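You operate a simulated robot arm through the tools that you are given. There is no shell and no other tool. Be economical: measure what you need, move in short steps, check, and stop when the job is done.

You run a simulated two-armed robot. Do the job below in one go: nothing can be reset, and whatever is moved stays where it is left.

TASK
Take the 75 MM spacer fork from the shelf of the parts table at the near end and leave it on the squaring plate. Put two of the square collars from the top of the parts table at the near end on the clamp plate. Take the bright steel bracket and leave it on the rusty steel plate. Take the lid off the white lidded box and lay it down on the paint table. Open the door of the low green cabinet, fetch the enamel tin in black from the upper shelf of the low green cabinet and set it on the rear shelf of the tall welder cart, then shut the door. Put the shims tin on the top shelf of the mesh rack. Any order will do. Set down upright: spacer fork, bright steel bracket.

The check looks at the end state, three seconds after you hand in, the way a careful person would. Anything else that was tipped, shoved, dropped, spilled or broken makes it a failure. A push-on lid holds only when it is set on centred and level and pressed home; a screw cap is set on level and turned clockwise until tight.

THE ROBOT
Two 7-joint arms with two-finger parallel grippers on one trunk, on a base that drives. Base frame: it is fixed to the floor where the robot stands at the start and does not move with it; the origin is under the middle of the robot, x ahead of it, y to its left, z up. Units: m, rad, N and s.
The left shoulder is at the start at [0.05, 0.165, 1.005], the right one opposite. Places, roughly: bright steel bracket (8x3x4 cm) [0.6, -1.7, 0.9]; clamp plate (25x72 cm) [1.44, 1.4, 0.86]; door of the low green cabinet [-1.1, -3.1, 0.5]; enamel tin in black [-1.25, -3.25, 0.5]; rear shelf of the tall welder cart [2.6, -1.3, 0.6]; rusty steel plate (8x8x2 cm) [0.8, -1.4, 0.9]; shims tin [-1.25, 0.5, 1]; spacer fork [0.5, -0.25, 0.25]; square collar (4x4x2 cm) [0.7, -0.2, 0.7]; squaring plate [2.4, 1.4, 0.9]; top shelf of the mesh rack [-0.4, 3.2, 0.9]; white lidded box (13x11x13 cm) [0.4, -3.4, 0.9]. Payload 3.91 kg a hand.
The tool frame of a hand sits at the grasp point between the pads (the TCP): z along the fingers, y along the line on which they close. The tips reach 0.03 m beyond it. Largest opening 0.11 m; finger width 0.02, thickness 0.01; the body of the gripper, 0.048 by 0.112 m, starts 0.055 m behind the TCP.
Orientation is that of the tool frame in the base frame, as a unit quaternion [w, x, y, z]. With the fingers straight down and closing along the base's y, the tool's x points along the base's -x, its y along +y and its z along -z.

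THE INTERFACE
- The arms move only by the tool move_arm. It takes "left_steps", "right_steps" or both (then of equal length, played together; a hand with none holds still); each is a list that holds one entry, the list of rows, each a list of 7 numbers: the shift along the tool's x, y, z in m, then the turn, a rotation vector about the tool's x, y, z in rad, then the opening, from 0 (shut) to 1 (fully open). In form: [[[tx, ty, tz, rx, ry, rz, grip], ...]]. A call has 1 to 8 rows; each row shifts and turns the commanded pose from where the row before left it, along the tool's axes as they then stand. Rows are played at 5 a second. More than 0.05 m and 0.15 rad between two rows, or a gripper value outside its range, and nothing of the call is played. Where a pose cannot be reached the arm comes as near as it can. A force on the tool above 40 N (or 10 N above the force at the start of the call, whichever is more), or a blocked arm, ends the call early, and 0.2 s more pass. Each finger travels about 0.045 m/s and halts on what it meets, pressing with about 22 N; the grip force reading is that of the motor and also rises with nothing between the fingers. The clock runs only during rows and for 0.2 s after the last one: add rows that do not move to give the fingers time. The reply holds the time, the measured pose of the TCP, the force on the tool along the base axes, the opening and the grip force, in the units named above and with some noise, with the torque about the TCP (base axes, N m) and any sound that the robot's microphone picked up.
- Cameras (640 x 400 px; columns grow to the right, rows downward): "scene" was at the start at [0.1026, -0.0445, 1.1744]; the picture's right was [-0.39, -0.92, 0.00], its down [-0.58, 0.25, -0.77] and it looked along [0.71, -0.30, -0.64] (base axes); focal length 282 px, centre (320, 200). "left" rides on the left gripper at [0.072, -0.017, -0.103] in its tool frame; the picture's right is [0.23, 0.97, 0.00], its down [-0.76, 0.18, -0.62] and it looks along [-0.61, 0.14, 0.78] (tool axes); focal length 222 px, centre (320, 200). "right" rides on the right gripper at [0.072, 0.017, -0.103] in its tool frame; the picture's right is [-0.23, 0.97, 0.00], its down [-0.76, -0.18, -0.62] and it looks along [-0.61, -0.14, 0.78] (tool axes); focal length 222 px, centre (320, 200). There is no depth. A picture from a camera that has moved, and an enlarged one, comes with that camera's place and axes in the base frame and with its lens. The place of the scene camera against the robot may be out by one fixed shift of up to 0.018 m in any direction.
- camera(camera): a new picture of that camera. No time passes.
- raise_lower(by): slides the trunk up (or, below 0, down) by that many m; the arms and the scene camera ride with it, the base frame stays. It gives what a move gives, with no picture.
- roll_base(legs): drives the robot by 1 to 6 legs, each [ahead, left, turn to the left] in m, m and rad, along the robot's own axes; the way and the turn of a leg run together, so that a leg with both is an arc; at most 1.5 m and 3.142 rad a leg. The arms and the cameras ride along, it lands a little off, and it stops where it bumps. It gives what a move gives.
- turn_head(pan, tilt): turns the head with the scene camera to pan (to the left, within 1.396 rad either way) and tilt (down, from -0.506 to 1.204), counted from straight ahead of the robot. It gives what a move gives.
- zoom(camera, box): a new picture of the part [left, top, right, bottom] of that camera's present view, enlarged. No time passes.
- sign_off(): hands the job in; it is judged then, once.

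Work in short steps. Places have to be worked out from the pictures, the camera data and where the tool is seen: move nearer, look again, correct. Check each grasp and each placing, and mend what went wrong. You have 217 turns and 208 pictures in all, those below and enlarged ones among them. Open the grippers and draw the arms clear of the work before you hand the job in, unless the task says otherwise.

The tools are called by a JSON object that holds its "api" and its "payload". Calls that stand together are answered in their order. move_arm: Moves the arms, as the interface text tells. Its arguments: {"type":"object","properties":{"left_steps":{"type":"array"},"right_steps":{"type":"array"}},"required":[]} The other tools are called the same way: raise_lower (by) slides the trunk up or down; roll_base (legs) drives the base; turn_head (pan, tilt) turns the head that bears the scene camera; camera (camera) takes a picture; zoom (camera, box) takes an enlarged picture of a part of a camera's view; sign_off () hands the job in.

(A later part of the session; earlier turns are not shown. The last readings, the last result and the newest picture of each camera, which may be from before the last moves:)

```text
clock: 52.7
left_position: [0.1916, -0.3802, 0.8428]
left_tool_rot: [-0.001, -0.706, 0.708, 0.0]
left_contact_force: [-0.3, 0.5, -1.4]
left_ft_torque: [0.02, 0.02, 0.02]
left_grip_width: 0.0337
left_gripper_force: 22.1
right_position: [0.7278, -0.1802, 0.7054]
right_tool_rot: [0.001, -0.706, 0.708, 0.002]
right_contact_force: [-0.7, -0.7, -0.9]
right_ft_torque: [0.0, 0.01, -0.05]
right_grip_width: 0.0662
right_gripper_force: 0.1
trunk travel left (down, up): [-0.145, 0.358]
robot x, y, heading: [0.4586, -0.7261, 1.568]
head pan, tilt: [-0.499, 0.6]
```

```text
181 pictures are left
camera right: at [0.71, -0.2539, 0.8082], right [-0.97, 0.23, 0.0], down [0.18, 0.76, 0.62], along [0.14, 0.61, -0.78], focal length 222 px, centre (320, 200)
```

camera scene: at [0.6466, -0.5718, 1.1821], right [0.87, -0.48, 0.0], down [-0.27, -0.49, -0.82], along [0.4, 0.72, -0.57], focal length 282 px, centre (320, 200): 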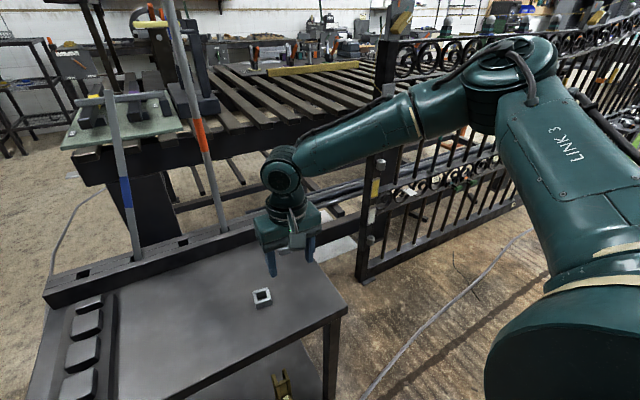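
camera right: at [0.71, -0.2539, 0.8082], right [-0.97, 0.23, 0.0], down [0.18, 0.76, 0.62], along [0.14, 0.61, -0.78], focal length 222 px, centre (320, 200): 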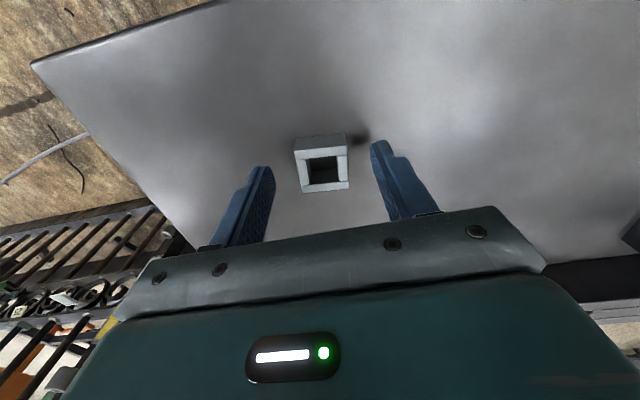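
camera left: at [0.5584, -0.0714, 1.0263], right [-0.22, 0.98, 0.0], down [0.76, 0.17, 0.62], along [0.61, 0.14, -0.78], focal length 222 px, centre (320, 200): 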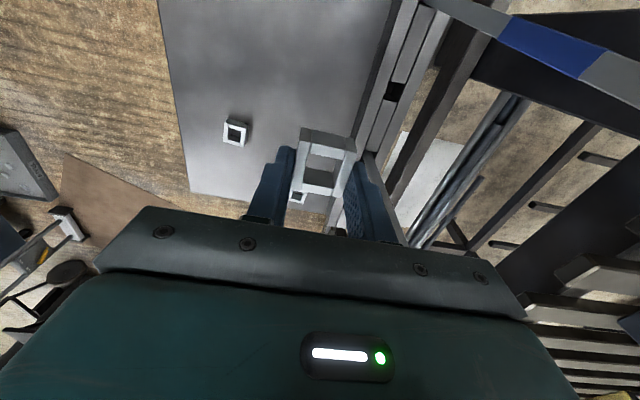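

Well between the fingers. Down 0.013 and close, then lift.

{"api": "move_arm", "payload": {"right_steps": [[[0, 0, 0.012, 0, 0, 0, 0.6], [0, 0, 0, 0, 0, 0, 0.3], [0, 0, 0, 0, 0, 0, 0.2], [0, 0, 0, 0, 0, 0, 0.2], [0, 0, 0, 0, 0, 0, 0.2], [0, 0, -0.03, 0, 0, 0, 0.2], [0, 0, -0.04, 0, 0, 0, 0.2], [0, 0, -0.04, 0, 0, 0, 0.2]]]}}

{"api": "camera", "payload": {"camera": "right"}}

```text
clock: 54.5
left_position: [0.1926, -0.381, 0.843]
left_tool_rot: [0.001, 0.707, -0.707, 0.0]
left_contact_force: [-1.0, 1.4, -0.1]
left_ft_torque: [-0.01, 0.02, 0.02]
left_grip_width: 0.0334
left_gripper_force: 22.0
right_position: [0.7301, -0.1859, 0.8029]
right_tool_rot: [0.001, -0.707, 0.707, 0.002]
right_contact_force: [0.0, 0.3, -0.8]
right_ft_torque: [-0.03, 0.01, 0.01]
right_grip_width: 0.0335
right_gripper_force: 22.3
right hand out of reach, approached as far as the arm can: row 1
trunk travel left (down, up): [-0.145, 0.358]
robot x, y, heading: [0.4596, -0.7306, 1.564]
head pan, tilt: [-0.499, 0.6]
```

```text
180 pictures are left
camera right: at [0.7127, -0.2587, 0.906], right [-0.97, 0.23, 0.0], down [0.18, 0.76, 0.62], along [0.14, 0.61, -0.78], focal length 222 px, centre (320, 200)
```

right: 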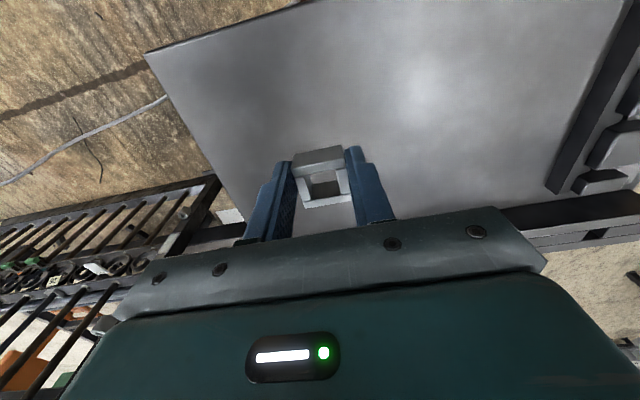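

Both collars held. I zoom on where the clamp plate should lie on the slat table.

{"api": "zoom", "payload": {"camera": "scene", "box": [80, 0, 400, 200]}}

```text
2.00 times, centred on (240, 100) of scene
camera zoom: at [0.496, -0.6307, 1.1021], right [0.88, -0.48, 0.0], down [-0.27, -0.5, -0.83], along [0.4, 0.72, -0.56], focal length 563 px, centre (480, 400)
```

zoom: 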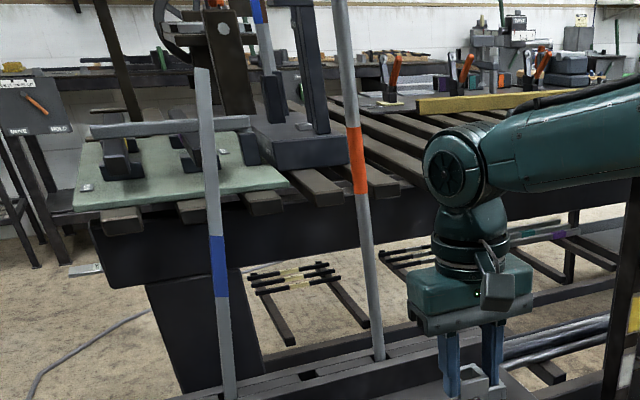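

The plate with orange toggle clamps on the slat table looks like the clamp plate; the gate blocks the near side, so I'll drive round the x-low end to look from the far side.

{"api": "raise_lower", "payload": {"by": 0.1}}

{"api": "roll_base", "payload": {"legs": [[-0.1, 0, 0], [0, 0.65, 0], [1.3, 0, 0], [1.2, 0, 0]]}}

{"api": "turn_head", "payload": {"pan": -1.1, "tilt": 0.35}}

{"api": "camera", "payload": {"camera": "scene"}}

```text
clock: 55.9
left_position: [0.1919, -0.3801, 0.943]
left_tool_rot: [0.0, 0.707, -0.707, 0.001]
left_contact_force: [0.1, 0.1, -1.4]
left_ft_torque: [0.04, -0.03, 0.02]
left_grip_width: 0.0334
left_gripper_force: 22.0
right_position: [0.7292, -0.1849, 0.9017]
right_tool_rot: [-0.001, -0.707, 0.708, 0.001]
right_contact_force: [0.1, 0.4, -1.2]
right_ft_torque: [-0.02, -0.05, 0.0]
right_grip_width: 0.0333
right_gripper_force: 21.6
trunk travel left (down, up): [-0.245, 0.258]
robot x, y, heading: [0.4579, -0.7289, 1.568]
head pan, tilt: [-0.499, 0.6]
```

```text
clock: 74.7
left_position: [-0.4562, 2.074, 0.9436]
left_tool_rot: [0.001, 0.716, -0.698, 0.001]
left_contact_force: [0.7, -0.5, -1.5]
left_ft_torque: [0.02, 0.01, -0.01]
left_grip_width: 0.0332
left_gripper_force: 21.9
right_position: [0.0748, 2.2824, 0.9025]
right_tool_rot: [0.0, 0.716, -0.699, -0.001]
right_contact_force: [0.9, 1.1, -1.7]
right_ft_torque: [0.01, -0.04, -0.02]
right_grip_width: 0.0337
right_gripper_force: 22.3
trunk travel left (down, up): [-0.245, 0.258]
robot x, y, heading: [-0.1808, 1.7323, 1.594]
head pan, tilt: [-0.499, 0.6]
```

```text
clock: 75.7
left_position: [-0.4569, 2.0731, 0.9437]
left_tool_rot: [0.0, 0.716, -0.698, 0.0]
left_contact_force: [0.3, 0.4, -1.1]
left_ft_torque: [0.02, 0.03, 0.02]
left_grip_width: 0.0334
left_gripper_force: 22.0
right_position: [0.0754, 2.2818, 0.9026]
right_tool_rot: [0.0, 0.716, -0.698, -0.001]
right_contact_force: [-0.3, 0.4, -1.5]
right_ft_torque: [0.01, -0.02, 0.0]
right_grip_width: 0.0335
right_gripper_force: 21.4
trunk travel left (down, up): [-0.245, 0.258]
robot x, y, heading: [-0.1786, 1.7344, 1.595]
head pan, tilt: [-1.1, 0.351]
```

```text
178 pictures are left
camera scene: at [-0.1052, 1.7967, 1.2249], right [0.47, -0.88, 0.0], down [-0.3, -0.16, -0.94], along [0.83, 0.45, -0.34], focal length 282 px, centre (320, 200)
```

scene: 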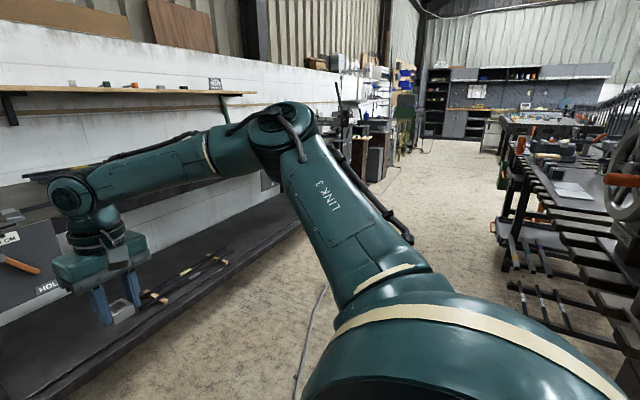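

There is a wide aisle (y≈1.6–3.1) behind the slat table. I retract the right hand and drive to about (1.4, 2.3), facing −y.

{"api": "move_arm", "payload": {"right_steps": [[[0.045, 0, 0, 0, 0, 0, 0.2], [0.045, 0, 0, 0, 0, 0, 0.2], [0.045, 0, -0.01, 0, 0, 0, 0.2], [0.03, 0, -0.02, 0, 0, 0, 0.2]]]}}

{"api": "roll_base", "payload": {"legs": [[0.58, 0, 0], [0, 0, -1.59], [1.3, 0, 0], [0.3, 0, 0], [0, 0, -1.57]]}}

{"api": "turn_head", "payload": {"pan": 0, "tilt": 0.6}}

{"api": "camera", "payload": {"camera": "scene"}}

```text
clock: 76.7
left_position: [-0.4568, 2.0731, 0.9442]
left_tool_rot: [0.001, 0.716, -0.699, 0.0]
left_contact_force: [-0.2, 0.2, -1.1]
left_ft_torque: [-0.03, 0.01, 0.02]
left_grip_width: 0.0333
left_gripper_force: 21.7
right_position: [0.0797, 2.1164, 0.9318]
right_tool_rot: [0.0, 0.716, -0.698, -0.002]
right_contact_force: [-0.3, -0.2, -0.9]
right_ft_torque: [0.05, 0.0, 0.02]
right_grip_width: 0.0338
right_gripper_force: 21.7
trunk travel left (down, up): [-0.245, 0.258]
robot x, y, heading: [-0.1801, 1.7358, 1.594]
head pan, tilt: [-1.1, 0.351]
```

```text
clock: 95.5
left_position: [1.6915, 2.0248, 0.9433]
left_tool_rot: [-0.001, 0.693, 0.721, 0.0]
left_contact_force: [0.2, 0.2, -1.4]
left_ft_torque: [0.0, -0.03, -0.01]
left_grip_width: 0.0333
left_gripper_force: 22.0
right_position: [1.156, 1.9735, 0.9332]
right_tool_rot: [0.001, 0.693, 0.721, 0.0]
right_contact_force: [0.5, 0.0, -1.1]
right_ft_torque: [0.0, 0.02, 0.0]
right_grip_width: 0.0336
right_gripper_force: 21.9
trunk travel left (down, up): [-0.245, 0.258]
robot x, y, heading: [1.4135, 2.3616, -1.534]
head pan, tilt: [-1.1, 0.351]
```

```text
clock: 96.8
left_position: [1.6917, 2.0244, 0.9449]
left_tool_rot: [-0.001, 0.694, 0.72, 0.001]
left_contact_force: [-0.9, -0.7, -1.5]
left_ft_torque: [0.0, -0.01, -0.03]
left_grip_width: 0.0334
left_gripper_force: 21.9
right_position: [1.1542, 1.9729, 0.9318]
right_tool_rot: [0.002, 0.694, 0.72, 0.0]
right_contact_force: [-0.2, 0.1, -1.3]
right_ft_torque: [0.01, -0.03, -0.02]
right_grip_width: 0.0338
right_gripper_force: 21.4
trunk travel left (down, up): [-0.245, 0.258]
robot x, y, heading: [1.4142, 2.3601, -1.536]
head pan, tilt: [0.0, 0.6]
```

```text
177 pictures are left
camera scene: at [1.4101, 2.232, 1.2022], right [-1.0, -0.04, 0.0], down [-0.02, 0.56, -0.83], along [0.03, -0.82, -0.56], focal length 282 px, centre (320, 200)
```

scene: 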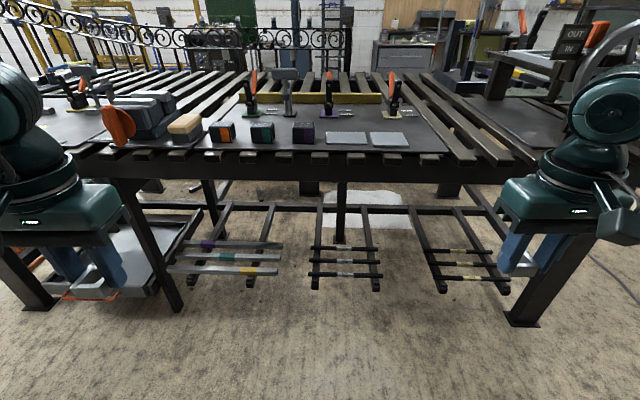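

{"api": "zoom", "payload": {"camera": "scene", "box": [60, 40, 460, 180]}}

```text
1.60 times, centred on (260, 110) of scene
camera zoom: at [1.4101, 2.232, 1.2022], right [-1.0, -0.04, 0.0], down [-0.02, 0.56, -0.83], along [0.03, -0.82, -0.56], focal length 450 px, centre (416, 344)
```

zoom: 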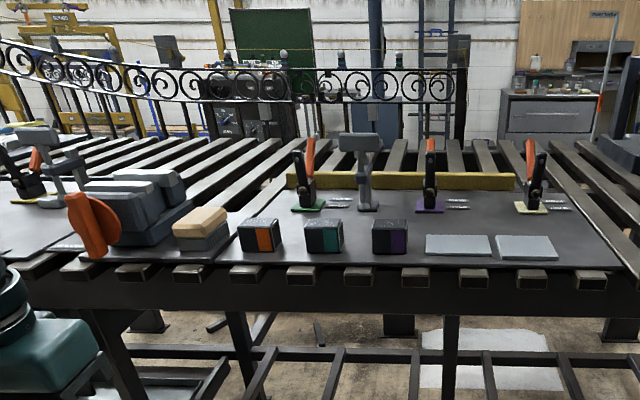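

The clamp plate carries three coloured boxes, toggle clamps behind and two light tiles; there is a free strip behind the tiles (x≈1.2–1.4, y≈1.27). I raise the trunk for clearance and drive up to the table.

{"api": "raise_lower", "payload": {"by": 0.15}}

{"api": "roll_base", "payload": {"legs": [[0.44, 0.07, -0.03]]}}

{"api": "turn_head", "payload": {"pan": -0.15, "tilt": 0.85}}

{"api": "camera", "payload": {"camera": "scene"}}

{"api": "camera", "payload": {"camera": "right"}}

```text
clock: 98.5
left_position: [1.6913, 2.0246, 1.0932]
left_tool_rot: [-0.001, 0.693, 0.721, 0.0]
left_contact_force: [-0.1, 0.5, -2.0]
left_ft_torque: [0.02, -0.03, 0.01]
left_grip_width: 0.0334
left_gripper_force: 21.5
right_position: [1.1545, 1.9727, 1.0818]
right_tool_rot: [0.002, 0.694, 0.72, 0.0]
right_contact_force: [0.3, -0.2, -1.8]
right_ft_torque: [-0.02, 0.02, -0.02]
right_grip_width: 0.034
right_gripper_force: 22.2
trunk travel left (down, up): [-0.395, 0.108]
robot x, y, heading: [1.4141, 2.3581, -1.535]
head pan, tilt: [0.0, 0.6]
```

```text
clock: 101.3
left_position: [1.7628, 1.5697, 1.0948]
left_tool_rot: [0.0, 0.703, 0.711, 0.0]
left_contact_force: [-0.1, 0.1, -0.8]
left_ft_torque: [-0.02, -0.01, -0.01]
left_grip_width: 0.0333
left_gripper_force: 22.2
right_position: [1.2253, 1.531, 1.0816]
right_tool_rot: [0.002, 0.703, 0.711, 0.0]
right_contact_force: [-0.1, 0.0, -1.2]
right_ft_torque: [-0.02, 0.03, -0.03]
right_grip_width: 0.0336
right_gripper_force: 21.8
trunk travel left (down, up): [-0.395, 0.108]
robot x, y, heading: [1.4904, 1.9086, -1.562]
head pan, tilt: [0.0, 0.6]
```

```text
clock: 102.0
left_position: [1.7624, 1.569, 1.0929]
left_tool_rot: [-0.001, 0.703, 0.711, 0.001]
left_contact_force: [0.3, 0.9, -1.4]
left_ft_torque: [-0.02, 0.0, -0.01]
left_grip_width: 0.0335
left_gripper_force: 21.8
right_position: [1.2248, 1.5317, 1.0824]
right_tool_rot: [0.001, 0.704, 0.711, 0.0]
right_contact_force: [-0.4, -0.6, -0.5]
right_ft_torque: [0.0, 0.01, 0.03]
right_grip_width: 0.0336
right_gripper_force: 21.9
trunk travel left (down, up): [-0.395, 0.108]
robot x, y, heading: [1.494, 1.9135, -1.557]
head pan, tilt: [-0.15, 0.85]
```

```text
175 pictures are left
camera scene: at [1.4752, 1.7942, 1.3313], right [-0.99, 0.14, 0.0], down [0.1, 0.74, -0.66], along [-0.09, -0.65, -0.75], focal length 282 px, centre (320, 200)
```

scene: 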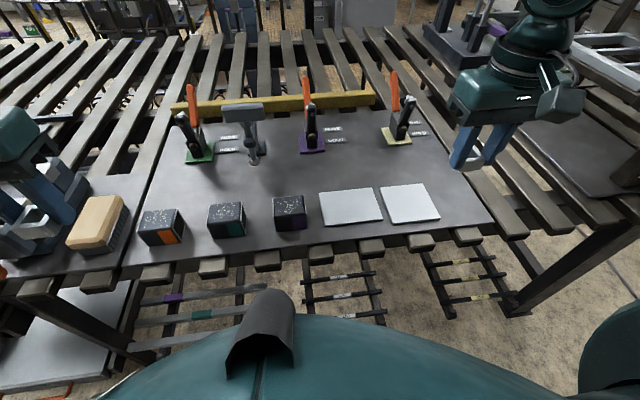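

```text
174 pictures are left
camera right: at [1.2406, 1.6032, 1.1851], right [0.98, -0.22, 0.0], down [-0.17, -0.76, 0.62], along [-0.13, -0.61, -0.78], focal length 222 px, centre (320, 200)
```

right: 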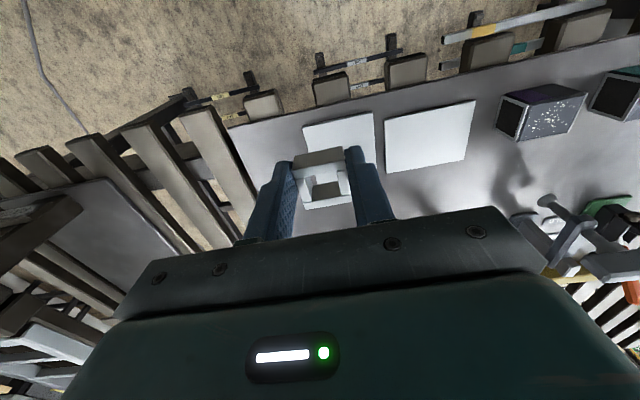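

I see plenty of free room between the clamps and boxes. Right target (1.30, 1.295), then the left at about (1.64, 1.30). I creep 0.06 ahead and 0.07 left, then extend the right hand at height.

{"api": "roll_base", "payload": {"legs": [[0.06, 0.07, -0.01]]}}

{"api": "move_arm", "payload": {"right_steps": [[[-0.044, 0, 0, 0, 0, 0, 0.2], [-0.044, 0, 0, 0, 0, 0, 0.2], [-0.044, 0, 0, 0, 0, 0, 0.2], [-0.044, 0, 0, 0, 0, 0, 0.2]]]}}

{"api": "camera", "payload": {"camera": "right"}}

```text
clock: 103.3
left_position: [1.8284, 1.5055, 1.0924]
left_tool_rot: [-0.002, 0.705, 0.709, 0.0]
left_contact_force: [0.3, 0.7, -0.6]
left_ft_torque: [0.02, 0.01, -0.06]
left_grip_width: 0.0333
left_gripper_force: 22.4
right_position: [1.2911, 1.4732, 1.0827]
right_tool_rot: [0.0, 0.706, 0.709, 0.0]
right_contact_force: [0.9, -0.4, -0.4]
right_ft_torque: [0.03, 0.0, 0.0]
right_grip_width: 0.0339
right_gripper_force: 22.0
trunk travel left (down, up): [-0.395, 0.108]
robot x, y, heading: [1.5598, 1.8507, -1.571]
head pan, tilt: [-0.15, 0.85]
```

```text
clock: 104.3
left_position: [1.8278, 1.5054, 1.0936]
left_tool_rot: [0.0, 0.706, 0.708, 0.001]
left_contact_force: [-0.5, -0.6, -0.3]
left_ft_torque: [0.0, -0.04, 0.01]
left_grip_width: 0.0333
left_gripper_force: 21.6
right_position: [1.2911, 1.2943, 1.0811]
right_tool_rot: [0.0, 0.705, 0.709, 0.001]
right_contact_force: [0.1, -0.4, -0.2]
right_ft_torque: [0.05, 0.0, 0.01]
right_grip_width: 0.0336
right_gripper_force: 22.2
trunk travel left (down, up): [-0.395, 0.108]
robot x, y, heading: [1.5593, 1.8495, -1.572]
head pan, tilt: [-0.15, 0.85]
```

```text
173 pictures are left
camera right: at [1.3077, 1.3657, 1.1847], right [0.97, -0.22, 0.0], down [-0.18, -0.76, 0.62], along [-0.14, -0.61, -0.78], focal length 222 px, centre (320, 200)
```

right: 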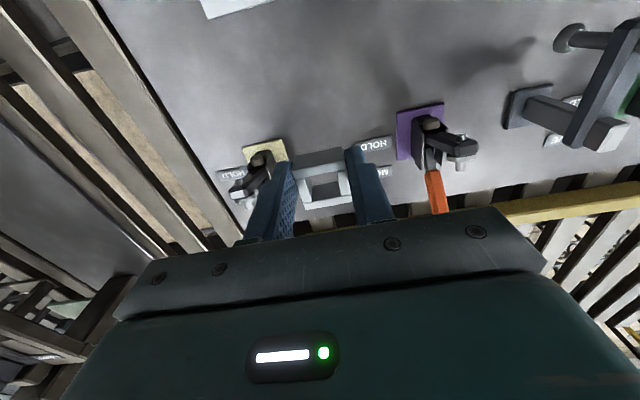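

Landing spot is clear. I descend with the arm, a bit toward +y.

{"api": "move_arm", "payload": {"right_steps": [[[0.015, 0, 0.04, 0, 0, 0, 0.2], [0, 0, 0.045, 0, 0, 0, 0.2], [0, 0, 0.035, 0, 0, 0, 0.2]]]}}

{"api": "camera", "payload": {"camera": "right"}}

```text
clock: 105.1
left_position: [1.8279, 1.506, 1.0928]
left_tool_rot: [-0.001, 0.706, 0.709, 0.001]
left_contact_force: [-0.2, 0.0, -0.8]
left_ft_torque: [0.01, 0.02, 0.01]
left_grip_width: 0.0332
left_gripper_force: 21.4
right_position: [1.2906, 1.3087, 0.9616]
right_tool_rot: [0.001, 0.706, 0.708, 0.0]
right_contact_force: [-0.1, -0.5, -0.9]
right_ft_torque: [0.04, 0.01, -0.01]
right_grip_width: 0.0336
right_gripper_force: 22.0
trunk travel left (down, up): [-0.395, 0.108]
robot x, y, heading: [1.5603, 1.8519, -1.57]
head pan, tilt: [-0.15, 0.85]
```

```text
172 pictures are left
camera right: at [1.3068, 1.3808, 1.0644], right [0.97, -0.22, 0.0], down [-0.18, -0.76, 0.62], along [-0.14, -0.61, -0.78], focal length 222 px, centre (320, 200)
```

right: 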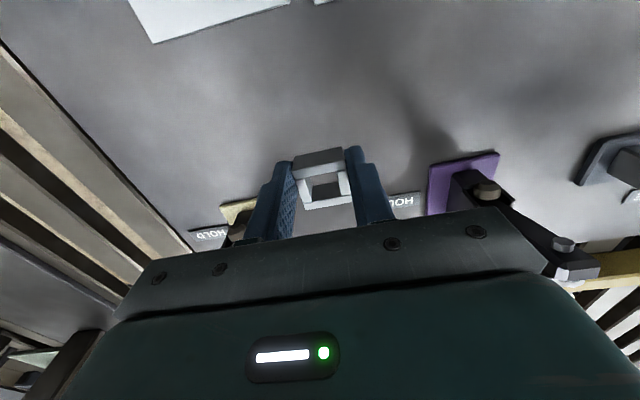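

Descend in small steps until contact.

{"api": "move_arm", "payload": {"right_steps": [[[0, 0, 0.035, 0, 0, 0, 0.2], [0, 0, 0.01, 0, 0, 0, 0.2], [0, 0, 0.007, 0, 0, 0, 0.2]]]}}

```text
clock: 105.9
left_position: [1.8274, 1.5048, 1.0925]
left_tool_rot: [-0.001, 0.706, 0.709, 0.001]
left_contact_force: [-0.7, -0.5, -1.7]
left_ft_torque: [0.0, -0.01, 0.01]
left_grip_width: 0.0332
left_gripper_force: 22.5
right_position: [1.2849, 1.3224, 0.917]
right_tool_rot: [0.001, 0.706, 0.708, 0.0]
right_contact_force: [0.3, -0.4, -0.5]
right_ft_torque: [0.02, 0.01, 0.0]
right_grip_width: 0.0338
right_gripper_force: 21.9
right hand out of reach, approached as far as the arm can: row 1, 2, 3
trunk travel left (down, up): [-0.395, 0.108]
robot x, y, heading: [1.5603, 1.8529, -1.572]
head pan, tilt: [-0.15, 0.85]
```

The arm is at its low limit again; lower the trunk instead in small amounts.

{"api": "raise_lower", "payload": {"by": -0.015}}

{"api": "camera", "payload": {"camera": "right"}}

```text
clock: 106.6
left_position: [1.828, 1.5061, 1.0786]
left_tool_rot: [0.0, 0.706, 0.709, 0.0]
left_contact_force: [0.1, 1.1, -1.0]
left_ft_torque: [0.0, -0.01, -0.01]
left_grip_width: 0.0336
left_gripper_force: 21.8
right_position: [1.2855, 1.3232, 0.9027]
right_tool_rot: [0.002, 0.706, 0.708, -0.001]
right_contact_force: [-0.2, -0.3, 0.3]
right_ft_torque: [-0.05, 0.04, -0.01]
right_grip_width: 0.0339
right_gripper_force: 22.0
trunk travel left (down, up): [-0.38, 0.123]
robot x, y, heading: [1.5598, 1.8543, -1.568]
head pan, tilt: [-0.15, 0.85]
```

```text
171 pictures are left
camera right: at [1.3021, 1.3937, 1.0058], right [0.97, -0.22, 0.0], down [-0.18, -0.76, 0.63], along [-0.14, -0.61, -0.78], focal length 222 px, centre (320, 200)
```

right: 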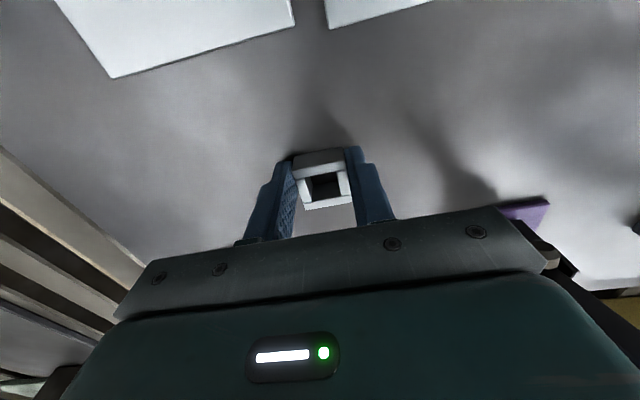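

Shadow nearly meets the collar. Lower 10 mm more.

{"api": "raise_lower", "payload": {"by": -0.01}}

```text
clock: 107.1
left_position: [1.8291, 1.5077, 1.07]
left_tool_rot: [0.0, 0.706, 0.708, -0.002]
left_contact_force: [-0.4, -0.9, -1.1]
left_ft_torque: [-0.04, -0.01, -0.02]
left_grip_width: 0.0333
left_gripper_force: 22.4
right_position: [1.2852, 1.3214, 0.8977]
right_tool_rot: [0.005, 0.707, 0.708, -0.003]
right_contact_force: [-3.8, 1.4, 32.7]
right_ft_torque: [0.28, 0.52, -0.11]
right_grip_width: 0.0338
right_gripper_force: 22.0
trunk travel left (down, up): [-0.37, 0.133]
robot x, y, heading: [1.5577, 1.8522, -1.577]
head pan, tilt: [-0.15, 0.85]
```

Contact (33 N). I release, wait for the fingers, then rise.

{"api": "move_arm", "payload": {"right_steps": [[[0, 0, -0.004, 0, 0, 0, 0.3], [0, 0, 0, 0, 0, 0, 0.55], [0, 0, 0, 0, 0, 0, 0.55], [0, 0, 0, 0, 0, 0, 0.55], [0, 0, -0.04, 0, 0, 0, 0.55], [0, 0, -0.045, 0, 0, 0, 0.55], [0.01, 0, -0.045, 0, 0, 0, 0.55], [0.04, 0, -0.02, 0, 0, 0, 0.55]]]}}

{"api": "camera", "payload": {"camera": "right"}}

```text
clock: 108.9
left_position: [1.8277, 1.5075, 1.0691]
left_tool_rot: [0.0, 0.706, 0.708, 0.001]
left_contact_force: [-1.0, 0.2, -0.5]
left_ft_torque: [-0.01, 0.0, 0.01]
left_grip_width: 0.0333
left_gripper_force: 22.1
right_position: [1.2837, 1.3727, 1.0456]
right_tool_rot: [0.002, 0.706, 0.708, -0.001]
right_contact_force: [1.3, 0.7, 0.5]
right_ft_torque: [-0.02, -0.02, 0.02]
right_grip_width: 0.0609
right_gripper_force: 0.1
trunk travel left (down, up): [-0.37, 0.133]
robot x, y, heading: [1.5561, 1.8507, -1.567]
head pan, tilt: [-0.15, 0.85]
```

```text
170 pictures are left
camera right: at [1.3007, 1.4441, 1.1488], right [0.97, -0.22, 0.0], down [-0.18, -0.76, 0.63], along [-0.14, -0.61, -0.78], focal length 222 px, centre (320, 200)
```

right: 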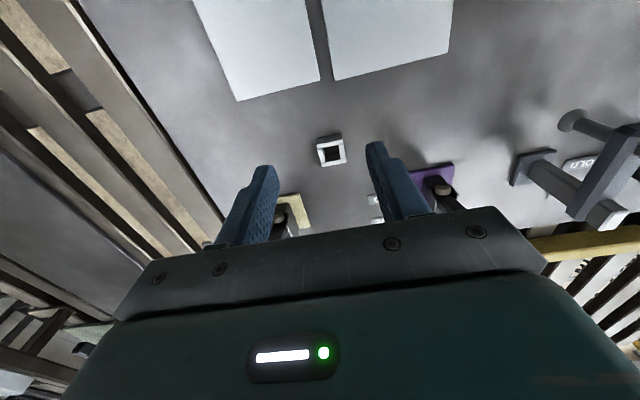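

Collar 1 is on the plate. I retract the right hand, strafe right 0.16, and look with the left camera for the second spot.

{"api": "move_arm", "payload": {"right_steps": [[[0.045, 0, 0, 0, 0, 0, 0.55], [0.045, 0, 0, 0, 0, 0, 0.55], [0.045, 0, 0, 0, 0, 0, 0.55]]]}}

{"api": "roll_base", "payload": {"legs": [[0, -0.16, 0]]}}

{"api": "move_arm", "payload": {"left_steps": [[[-0.045, 0, 0, 0, 0, 0, 0.2], [-0.045, 0, 0, 0, 0, 0, 0.2]]]}}

{"api": "camera", "payload": {"camera": "left"}}

{"api": "camera", "payload": {"camera": "scene"}}

```text
clock: 109.7
left_position: [1.8273, 1.5074, 1.0692]
left_tool_rot: [0.0, 0.706, 0.708, 0.0]
left_contact_force: [-0.1, -0.1, -1.5]
left_ft_torque: [-0.03, 0.0, -0.01]
left_grip_width: 0.0333
left_gripper_force: 21.9
right_position: [1.283, 1.5086, 1.0461]
right_tool_rot: [0.002, 0.705, 0.709, 0.0]
right_contact_force: [-0.4, -0.8, -0.6]
right_ft_torque: [-0.01, 0.01, 0.02]
right_grip_width: 0.0605
right_gripper_force: 0.0
trunk travel left (down, up): [-0.37, 0.133]
robot x, y, heading: [1.5607, 1.8557, -1.566]
head pan, tilt: [-0.15, 0.85]
```

```text
clock: 111.8
left_position: [1.6689, 1.5059, 1.0692]
left_tool_rot: [-0.001, 0.705, 0.709, 0.001]
left_contact_force: [0.6, 0.0, -0.9]
left_ft_torque: [0.04, 0.03, -0.01]
left_grip_width: 0.0334
left_gripper_force: 22.4
right_position: [1.1247, 1.5079, 1.0458]
right_tool_rot: [0.001, 0.706, 0.709, -0.001]
right_contact_force: [-0.9, -0.5, 0.0]
right_ft_torque: [-0.03, -0.05, 0.02]
right_grip_width: 0.0606
right_gripper_force: 0.0
trunk travel left (down, up): [-0.37, 0.133]
robot x, y, heading: [1.4037, 1.8486, -1.571]
head pan, tilt: [-0.15, 0.85]
```

```text
clock: 112.4
left_position: [1.6692, 1.4131, 1.0678]
left_tool_rot: [0.0, 0.706, 0.708, 0.001]
left_contact_force: [-0.1, 0.1, -0.9]
left_ft_torque: [-0.01, 0.01, 0.0]
left_grip_width: 0.0334
left_gripper_force: 21.8
right_position: [1.1263, 1.5085, 1.0453]
right_tool_rot: [0.001, 0.706, 0.708, 0.001]
right_contact_force: [0.3, -0.5, -0.1]
right_ft_torque: [0.02, -0.04, -0.01]
right_grip_width: 0.0604
right_gripper_force: 0.1
trunk travel left (down, up): [-0.37, 0.133]
robot x, y, heading: [1.3996, 1.8511, -1.571]
head pan, tilt: [-0.15, 0.85]
```

```text
169 pictures are left
camera left: at [1.6536, 1.4864, 1.1719], right [0.97, 0.23, 0.0], down [0.18, -0.76, 0.62], along [0.14, -0.6, -0.78], focal length 222 px, centre (320, 200)
```

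left: 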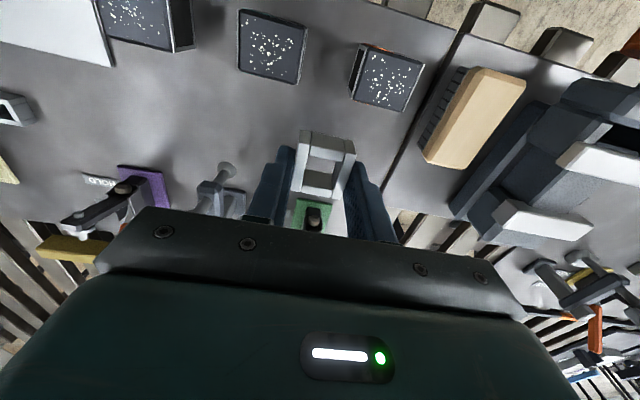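

```text
168 pictures are left
camera scene: at [1.3843, 1.7331, 1.3062], right [-0.99, 0.15, 0.0], down [0.11, 0.74, -0.66], along [-0.1, -0.65, -0.75], focal length 282 px, centre (320, 200)
```

scene: 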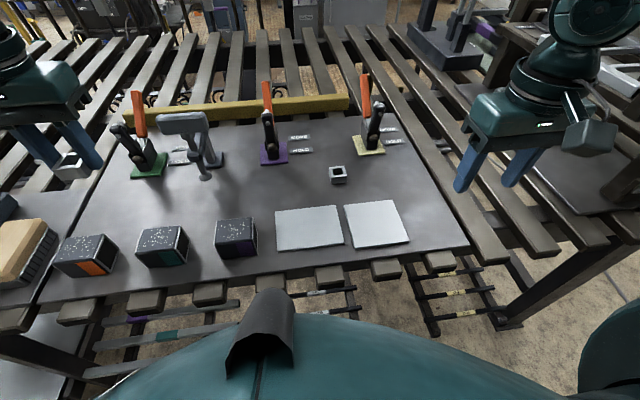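

Spot (1.655, 1.36) is clear of boxes and clamps. Move over it and descend in steps.

{"api": "move_arm", "payload": {"left_steps": [[[-0.045, -0.01, 0, 0, 0, 0, 0.2], [-0.008, 0, 0.04, 0, 0, 0, 0.2], [0, 0, 0.045, 0, 0, 0, 0.2], [0, 0, 0.045, 0, 0, 0, 0.2], [0, 0, 0.02, 0, 0, 0, 0.2]]]}}

{"api": "camera", "payload": {"camera": "left"}}

```text
clock: 113.6
left_position: [1.6607, 1.365, 0.9189]
left_tool_rot: [0.0, 0.706, 0.708, 0.0]
left_contact_force: [0.6, -0.3, -1.4]
left_ft_torque: [-0.01, -0.01, -0.05]
left_grip_width: 0.0334
left_gripper_force: 22.1
right_position: [1.1254, 1.5076, 1.0462]
right_tool_rot: [0.001, 0.706, 0.708, -0.001]
right_contact_force: [0.1, 0.5, -0.9]
right_ft_torque: [0.01, -0.03, -0.01]
right_grip_width: 0.0606
right_gripper_force: 0.0
trunk travel left (down, up): [-0.37, 0.133]
robot x, y, heading: [1.4007, 1.8504, -1.572]
head pan, tilt: [-0.15, 0.85]
```

```text
167 pictures are left
camera left: at [1.6444, 1.437, 1.022], right [0.97, 0.23, 0.0], down [0.18, -0.76, 0.62], along [0.14, -0.61, -0.78], focal length 222 px, centre (320, 200)
```

left: 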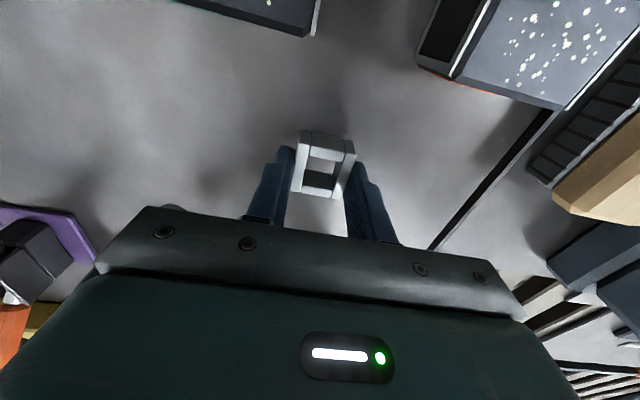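

Lower to contact.

{"api": "move_arm", "payload": {"left_steps": [[[0, 0, 0.015, 0, 0, 0, 0.2], [0, 0, 0.005, 0, 0, 0, 0.2], [0, 0, 0.004, 0, 0, 0, 0.2]]]}}

```text
clock: 114.4
left_position: [1.6595, 1.3646, 0.8973]
left_tool_rot: [0.002, 0.706, 0.708, -0.001]
left_contact_force: [2.0, 3.7, 17.1]
left_ft_torque: [0.04, -0.04, -0.03]
left_grip_width: 0.0334
left_gripper_force: 21.8
right_position: [1.1255, 1.509, 1.0465]
right_tool_rot: [0.003, 0.706, 0.708, -0.001]
right_contact_force: [-0.6, 0.0, -0.2]
right_ft_torque: [0.04, -0.01, -0.01]
right_grip_width: 0.0605
right_gripper_force: 0.0
trunk travel left (down, up): [-0.37, 0.133]
robot x, y, heading: [1.4013, 1.8473, -1.571]
head pan, tilt: [-0.15, 0.85]
```

Contact at 17 N. Release and rise.

{"api": "move_arm", "payload": {"left_steps": [[[0, 0, -0.002, 0, 0, 0, 0.3], [0, 0, 0, 0, 0, 0, 0.5], [0, 0, 0, 0, 0, 0, 0.5], [0, 0, -0.04, 0, 0, 0, 0.5], [0, 0, -0.045, 0, 0, 0, 0.5], [0, 0, -0.045, 0, 0, 0, 0.5], [0.045, 0, 0, 0, 0, 0, 0.5], [0.045, 0, 0, 0, 0, 0, 0.5]]]}}

{"api": "camera", "payload": {"camera": "scene"}}

{"api": "turn_head", "payload": {"pan": 0.9, "tilt": 0.5}}

{"api": "camera", "payload": {"camera": "scene"}}

```text
clock: 116.2
left_position: [1.6599, 1.4522, 1.0273]
left_tool_rot: [-0.001, 0.706, 0.708, 0.0]
left_contact_force: [-0.8, 0.0, 0.2]
left_ft_torque: [0.01, 0.02, -0.03]
left_grip_width: 0.0552
left_gripper_force: 0.0
right_position: [1.1253, 1.5079, 1.0472]
right_tool_rot: [0.002, 0.706, 0.708, -0.001]
right_contact_force: [0.1, -0.3, 0.0]
right_ft_torque: [0.0, 0.0, -0.01]
right_grip_width: 0.0603
right_gripper_force: 0.1
trunk travel left (down, up): [-0.37, 0.133]
robot x, y, heading: [1.3992, 1.8511, -1.571]
head pan, tilt: [-0.15, 0.85]
```

```text
166 pictures are left
camera scene: at [1.3845, 1.7342, 1.3064], right [-0.99, 0.15, 0.0], down [0.11, 0.74, -0.66], along [-0.1, -0.65, -0.75], focal length 282 px, centre (320, 200)
```

scene: 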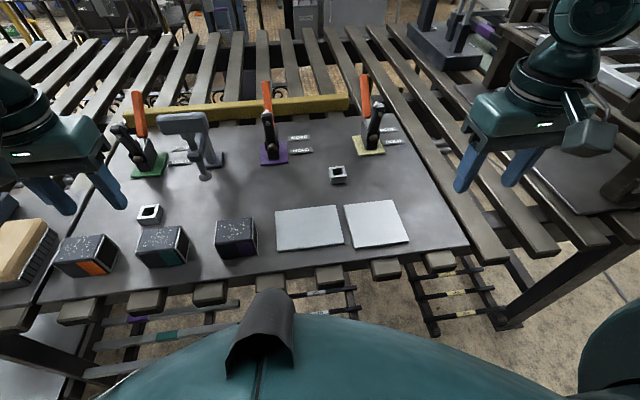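

```text
clock: 117.5
left_position: [1.6591, 1.4509, 1.0265]
left_tool_rot: [-0.001, 0.706, 0.708, 0.0]
left_contact_force: [-0.4, -0.5, 0.0]
left_ft_torque: [0.01, 0.02, 0.01]
left_grip_width: 0.0549
left_gripper_force: 0.1
right_position: [1.1256, 1.508, 1.0473]
right_tool_rot: [0.002, 0.706, 0.708, -0.001]
right_contact_force: [0.2, -0.2, 1.0]
right_ft_torque: [-0.01, 0.0, -0.01]
right_grip_width: 0.0605
right_gripper_force: 0.0
trunk travel left (down, up): [-0.37, 0.133]
robot x, y, heading: [1.4012, 1.8515, -1.567]
head pan, tilt: [0.901, 0.499]
```

```text
165 pictures are left
camera scene: at [1.4673, 1.7546, 1.3362], right [-0.62, -0.78, 0.0], down [-0.38, 0.3, -0.88], along [0.69, -0.54, -0.48], focal length 282 px, centre (320, 200)
```

scene: 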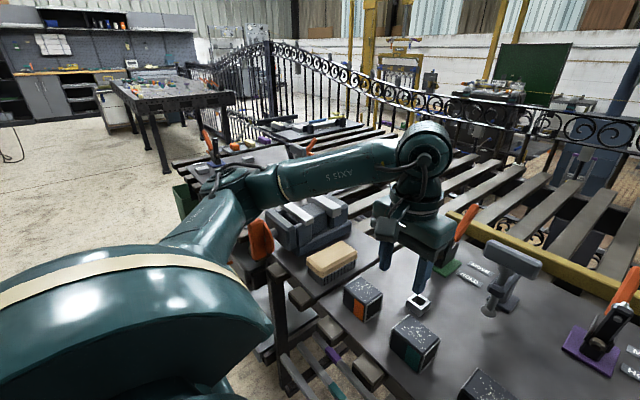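

Both collars sit on the clamp plate. Next the shims tin: back off, turn to face −x and drive over to about (−0.3, 0.55).

{"api": "roll_base", "payload": {"legs": [[-0.5, 0, 0], [0, 0, -1.571], [1.3, 0, 0], [0.4, 0, 0], [0, 1.2, 0], [0, 0.6, 0]]}}

{"api": "turn_head", "payload": {"pan": 0, "tilt": 0.4}}

{"api": "camera", "payload": {"camera": "scene"}}

```text
clock: 148.3
left_position: [-0.7628, 0.3679, 1.026]
left_tool_rot: [0.0, 1.0, -0.022, 0.001]
left_contact_force: [-0.6, 0.0, -0.7]
left_ft_torque: [0.02, -0.01, -0.02]
left_grip_width: 0.0551
left_gripper_force: 0.2
right_position: [-0.6811, 0.8982, 1.0456]
right_tool_rot: [0.001, 1.0, -0.022, -0.001]
right_contact_force: [-0.8, -0.2, 0.6]
right_ft_torque: [0.03, 0.04, -0.01]
right_grip_width: 0.0605
right_gripper_force: 0.1
trunk travel left (down, up): [-0.37, 0.133]
robot x, y, heading: [-0.3512, 0.6064, 3.095]
head pan, tilt: [0.901, 0.499]
```

```text
clock: 149.5
left_position: [-0.7628, 0.3674, 1.0268]
left_tool_rot: [0.0, 1.0, -0.022, 0.001]
left_contact_force: [0.0, 0.3, 0.2]
left_ft_torque: [0.03, -0.01, -0.02]
left_grip_width: 0.0549
left_gripper_force: 0.0
right_position: [-0.6816, 0.8989, 1.0457]
right_tool_rot: [0.0, 1.0, -0.022, -0.002]
right_contact_force: [0.3, -0.1, 0.3]
right_ft_torque: [-0.01, 0.01, -0.03]
right_grip_width: 0.0605
right_gripper_force: 0.0
trunk travel left (down, up): [-0.37, 0.133]
robot x, y, heading: [-0.3501, 0.604, 3.099]
head pan, tilt: [0.0, 0.4]
```

```text
164 pictures are left
camera scene: at [-0.4788, 0.6011, 1.3454], right [0.04, 1.0, 0.0], down [0.39, -0.02, -0.92], along [-0.92, 0.04, -0.39], focal length 282 px, centre (320, 200)
```

scene: 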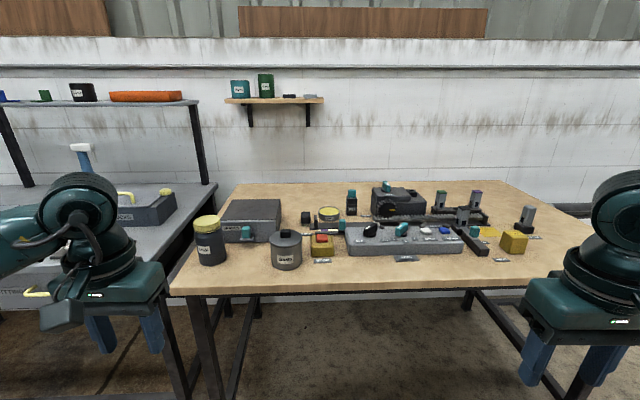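

{"api": "zoom", "payload": {"camera": "scene", "box": [180, 170, 380, 300]}}

{"api": "zoom", "payload": {"camera": "scene", "box": [360, 170, 560, 300]}}

```text
3.08 times, centred on (280, 235) of scene
camera zoom: at [-0.4788, 0.6011, 1.3454], right [0.04, 1.0, 0.0], down [0.39, -0.02, -0.92], along [-0.92, 0.04, -0.39], focal length 866 px, centre (443, 92)
```

zoom: 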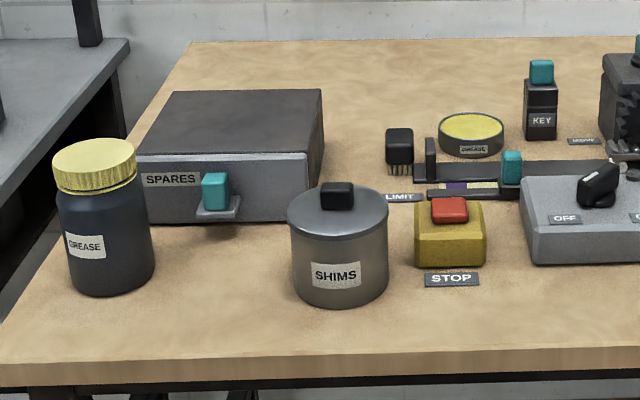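

```text
3.08 times, centred on (460, 235) of scene
camera zoom: at [-0.4788, 0.6011, 1.3454], right [0.04, 1.0, 0.0], down [0.39, -0.02, -0.92], along [-0.92, 0.04, -0.39], focal length 866 px, centre (-111, 92)
```

zoom: 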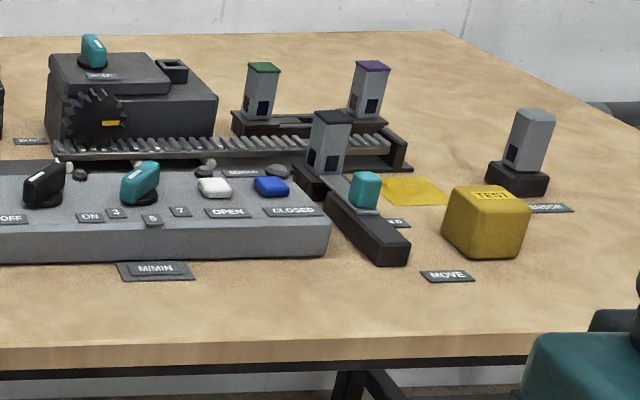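

The SHIMS tin stands at roughly (−1.08, 0.54) with a knobbed lid; neighbours are close on its right. I raise the trunk, move nearer and look with the left camera from above.

{"api": "raise_lower", "payload": {"by": 0.12}}

{"api": "roll_base", "payload": {"legs": [[0.15, -0.14, 0.04]]}}

{"api": "camera", "payload": {"camera": "left"}}

{"api": "zoom", "payload": {"camera": "scene", "box": [150, 180, 390, 340]}}

```text
clock: 151.0
left_position: [-0.7621, 0.3678, 1.1446]
left_tool_rot: [0.0, 1.0, -0.021, 0.001]
left_contact_force: [-1.2, -0.9, -0.2]
left_ft_torque: [0.02, 0.03, -0.01]
left_grip_width: 0.0555
left_gripper_force: 0.1
right_position: [-0.6813, 0.8972, 1.1658]
right_tool_rot: [0.001, 1.0, -0.021, -0.001]
right_contact_force: [-0.8, 0.7, -0.6]
right_ft_torque: [0.02, 0.0, 0.01]
right_grip_width: 0.0604
right_gripper_force: 0.0
trunk travel left (down, up): [-0.49, 0.013]
robot x, y, heading: [-0.3519, 0.6061, 3.097]
head pan, tilt: [0.0, 0.4]
```

```text
clock: 152.9
left_position: [-0.9001, 0.4999, 1.1454]
left_tool_rot: [0.0, 1.0, -0.003, 0.002]
left_contact_force: [-0.6, -0.3, -0.2]
left_ft_torque: [-0.01, -0.01, 0.02]
left_grip_width: 0.0551
left_gripper_force: 0.1
right_position: [-0.8399, 1.0317, 1.1659]
right_tool_rot: [0.0, 1.0, -0.003, -0.002]
right_contact_force: [0.5, 0.4, -0.1]
right_ft_torque: [-0.02, 0.01, 0.01]
right_grip_width: 0.0606
right_gripper_force: 0.1
trunk travel left (down, up): [-0.49, 0.013]
robot x, y, heading: [-0.4968, 0.7541, 3.135]
head pan, tilt: [0.0, 0.4]
```

```text
161 pictures are left
camera left: at [-0.8263, 0.5164, 1.2488], right [0.22, -0.97, 0.0], down [-0.76, -0.17, 0.62], along [-0.61, -0.14, -0.78], focal length 222 px, centre (320, 200)
```

left: 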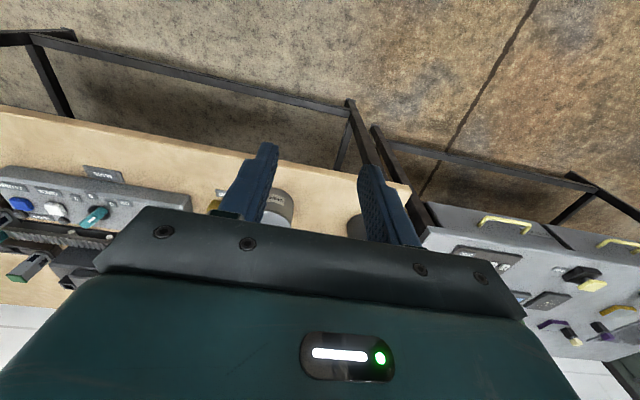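

```text
2.50 times, centred on (270, 260) of scene
camera zoom: at [-0.6254, 0.7434, 1.4654], right [0.01, 1.0, 0.0], down [0.39, 0.0, -0.92], along [-0.92, 0.01, -0.39], focal length 704 px, centre (445, 50)
```

zoom: 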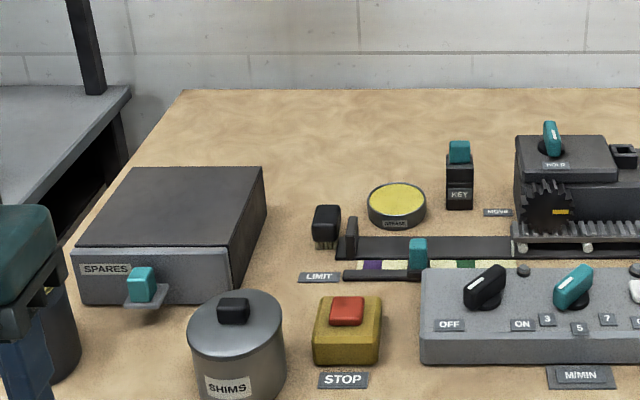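

Stereo puts the tin at (−1.177, 0.533), knob top ≈0.95, Ø≈9 cm. I roll 0.13 m ahead, extend over it and turn the gripper 45° so the fingers avoid the STOP box.

{"api": "roll_base", "payload": {"legs": [[0.13, 0, 0]]}}

{"api": "move_arm", "payload": {"left_steps": [[[-0.045, -0.01, 0, 0, 0, 0, 1], [-0.045, -0.01, 0, 0, 0, 0, 1], [0, 0, 0, 0, 0, 0.15, 1], [0, 0, 0, 0, 0, 0.15, 1], [0, 0, 0, 0, 0, 0.15, 1], [0, 0, 0, 0, 0, 0.15, 1], [0, 0, 0, 0, 0, 0.15, 1], [0, 0, 0.02, 0, 0, 0, 1]]]}}

{"api": "camera", "payload": {"camera": "left"}}

```text
clock: 154.2
left_position: [-1.0294, 0.4977, 1.1464]
left_tool_rot: [0.0, 1.0, -0.002, 0.002]
left_contact_force: [-0.6, 0.1, -0.5]
left_ft_torque: [-0.01, -0.03, -0.04]
left_grip_width: 0.0549
left_gripper_force: 0.1
right_position: [-0.97, 1.0319, 1.1656]
right_tool_rot: [0.001, 1.0, -0.002, -0.001]
right_contact_force: [-0.1, -0.8, -0.1]
right_ft_torque: [0.02, 0.0, 0.02]
right_grip_width: 0.0606
right_gripper_force: 0.1
trunk travel left (down, up): [-0.49, 0.013]
robot x, y, heading: [-0.631, 0.7556, 3.136]
head pan, tilt: [0.0, 0.4]
```

```text
clock: 155.9
left_position: [-1.1182, 0.5193, 1.1254]
left_tool_rot: [-0.001, 0.938, -0.345, 0.0]
left_contact_force: [0.6, 0.4, 0.3]
left_ft_torque: [0.02, -0.01, -0.01]
left_grip_width: 0.1098
left_gripper_force: 0.1
left hand out of reach, approached as far as the arm can: row 7
right_position: [-0.9689, 1.0316, 1.1666]
right_tool_rot: [0.001, 1.0, -0.002, -0.002]
right_contact_force: [0.0, 0.9, 0.2]
right_ft_torque: [0.0, 0.02, -0.02]
right_grip_width: 0.0605
right_gripper_force: 0.1
trunk travel left (down, up): [-0.49, 0.013]
robot x, y, heading: [-0.6293, 0.7527, 3.134]
head pan, tilt: [0.0, 0.4]
```

```text
159 pictures are left
camera left: at [-1.0504, 0.4855, 1.2292], right [-0.46, -0.89, 0.0], down [-0.7, 0.36, 0.62], along [-0.55, 0.29, -0.78], focal length 222 px, centre (320, 200)
```

left: 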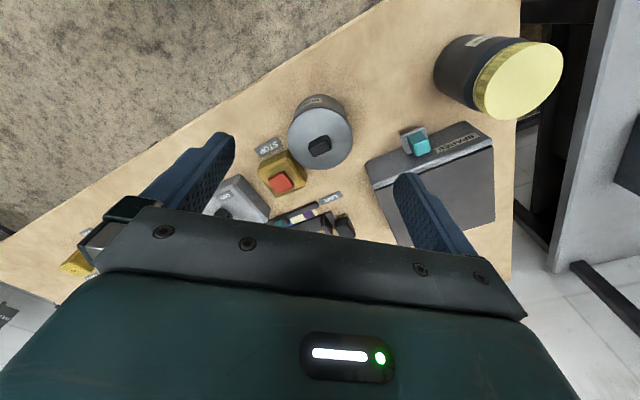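

Tin centre refined to (−1.166, 0.541). Shift and descend to z≈0.985, then look.

{"api": "move_arm", "payload": {"left_steps": [[[-0.025, 0.007, 0, 0, 0, 0, 1], [-0.025, 0.007, 0, 0, 0, 0, 1], [0, 0, 0.045, 0, 0, 0, 1], [0, 0, 0.045, 0, 0, 0, 1], [0, 0, 0.045, 0, 0, 0, 1]]]}}

{"api": "camera", "payload": {"camera": "left"}}

```text
clock: 157.2
left_position: [-1.118, 0.5156, 0.9896]
left_tool_rot: [0.0, 0.939, -0.343, 0.0]
left_contact_force: [-0.4, -0.4, -0.3]
left_ft_torque: [0.0, -0.05, -0.03]
left_grip_width: 0.1102
left_gripper_force: 0.0
left hand out of reach, approached as far as the arm can: row 1, 2
right_position: [-0.9688, 1.0309, 1.1669]
right_tool_rot: [0.001, 1.0, -0.001, -0.001]
right_contact_force: [0.2, 0.2, 0.5]
right_ft_torque: [0.05, 0.04, 0.03]
right_grip_width: 0.0605
right_gripper_force: 0.1
trunk travel left (down, up): [-0.49, 0.013]
robot x, y, heading: [-0.6267, 0.7533, 3.139]
head pan, tilt: [0.0, 0.4]
```

```text
158 pictures are left
camera left: at [-1.0497, 0.4826, 1.0927], right [-0.45, -0.89, 0.0], down [-0.7, 0.36, 0.62], along [-0.56, 0.28, -0.78], focal length 222 px, centre (320, 200)
```

left: 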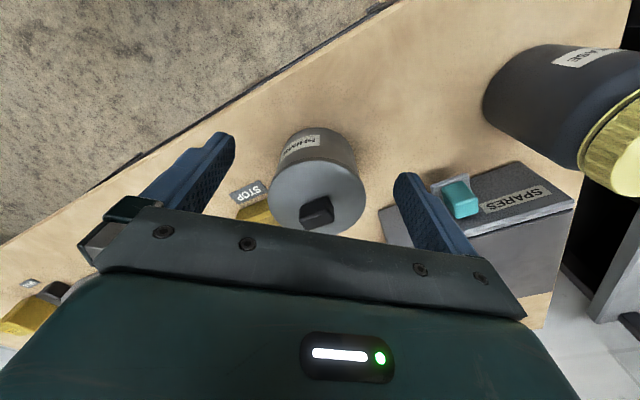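

The arm is limited but the base can move: tin confirmed at (−1.166, 0.543); fingertips (z 0.96) clear the knob. Roll ahead 0.048 and right 0.028.

{"api": "roll_base", "payload": {"legs": [[0.048, -0.028, 0]]}}

{"api": "camera", "payload": {"camera": "left"}}

```text
clock: 158.1
left_position: [-1.1647, 0.5443, 0.9893]
left_tool_rot: [0.001, 0.939, -0.343, 0.001]
left_contact_force: [-0.4, 0.2, -0.3]
left_ft_torque: [0.0, -0.01, 0.0]
left_grip_width: 0.1099
left_gripper_force: 0.1
right_position: [-1.0173, 1.0607, 1.1653]
right_tool_rot: [0.001, 1.0, -0.002, -0.001]
right_contact_force: [0.5, -0.5, 0.7]
right_ft_torque: [0.02, -0.07, 0.0]
right_grip_width: 0.0605
right_gripper_force: 0.1
trunk travel left (down, up): [-0.49, 0.013]
robot x, y, heading: [-0.6733, 0.7858, 3.14]
head pan, tilt: [0.0, 0.4]
```

```text
157 pictures are left
camera left: at [-1.0974, 0.5113, 1.0926], right [-0.46, -0.89, 0.0], down [-0.7, 0.36, 0.62], along [-0.55, 0.28, -0.78], focal length 222 px, centre (320, 200)
```

left: 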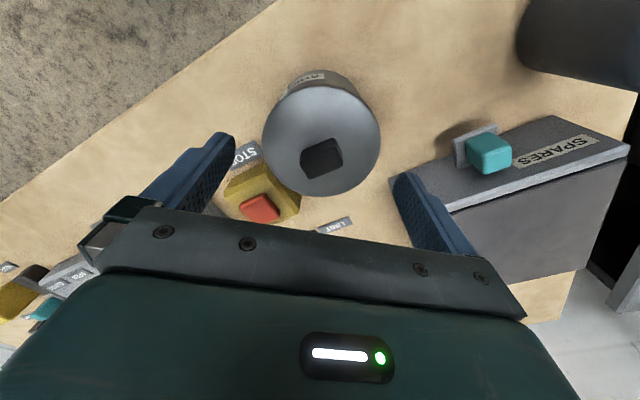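

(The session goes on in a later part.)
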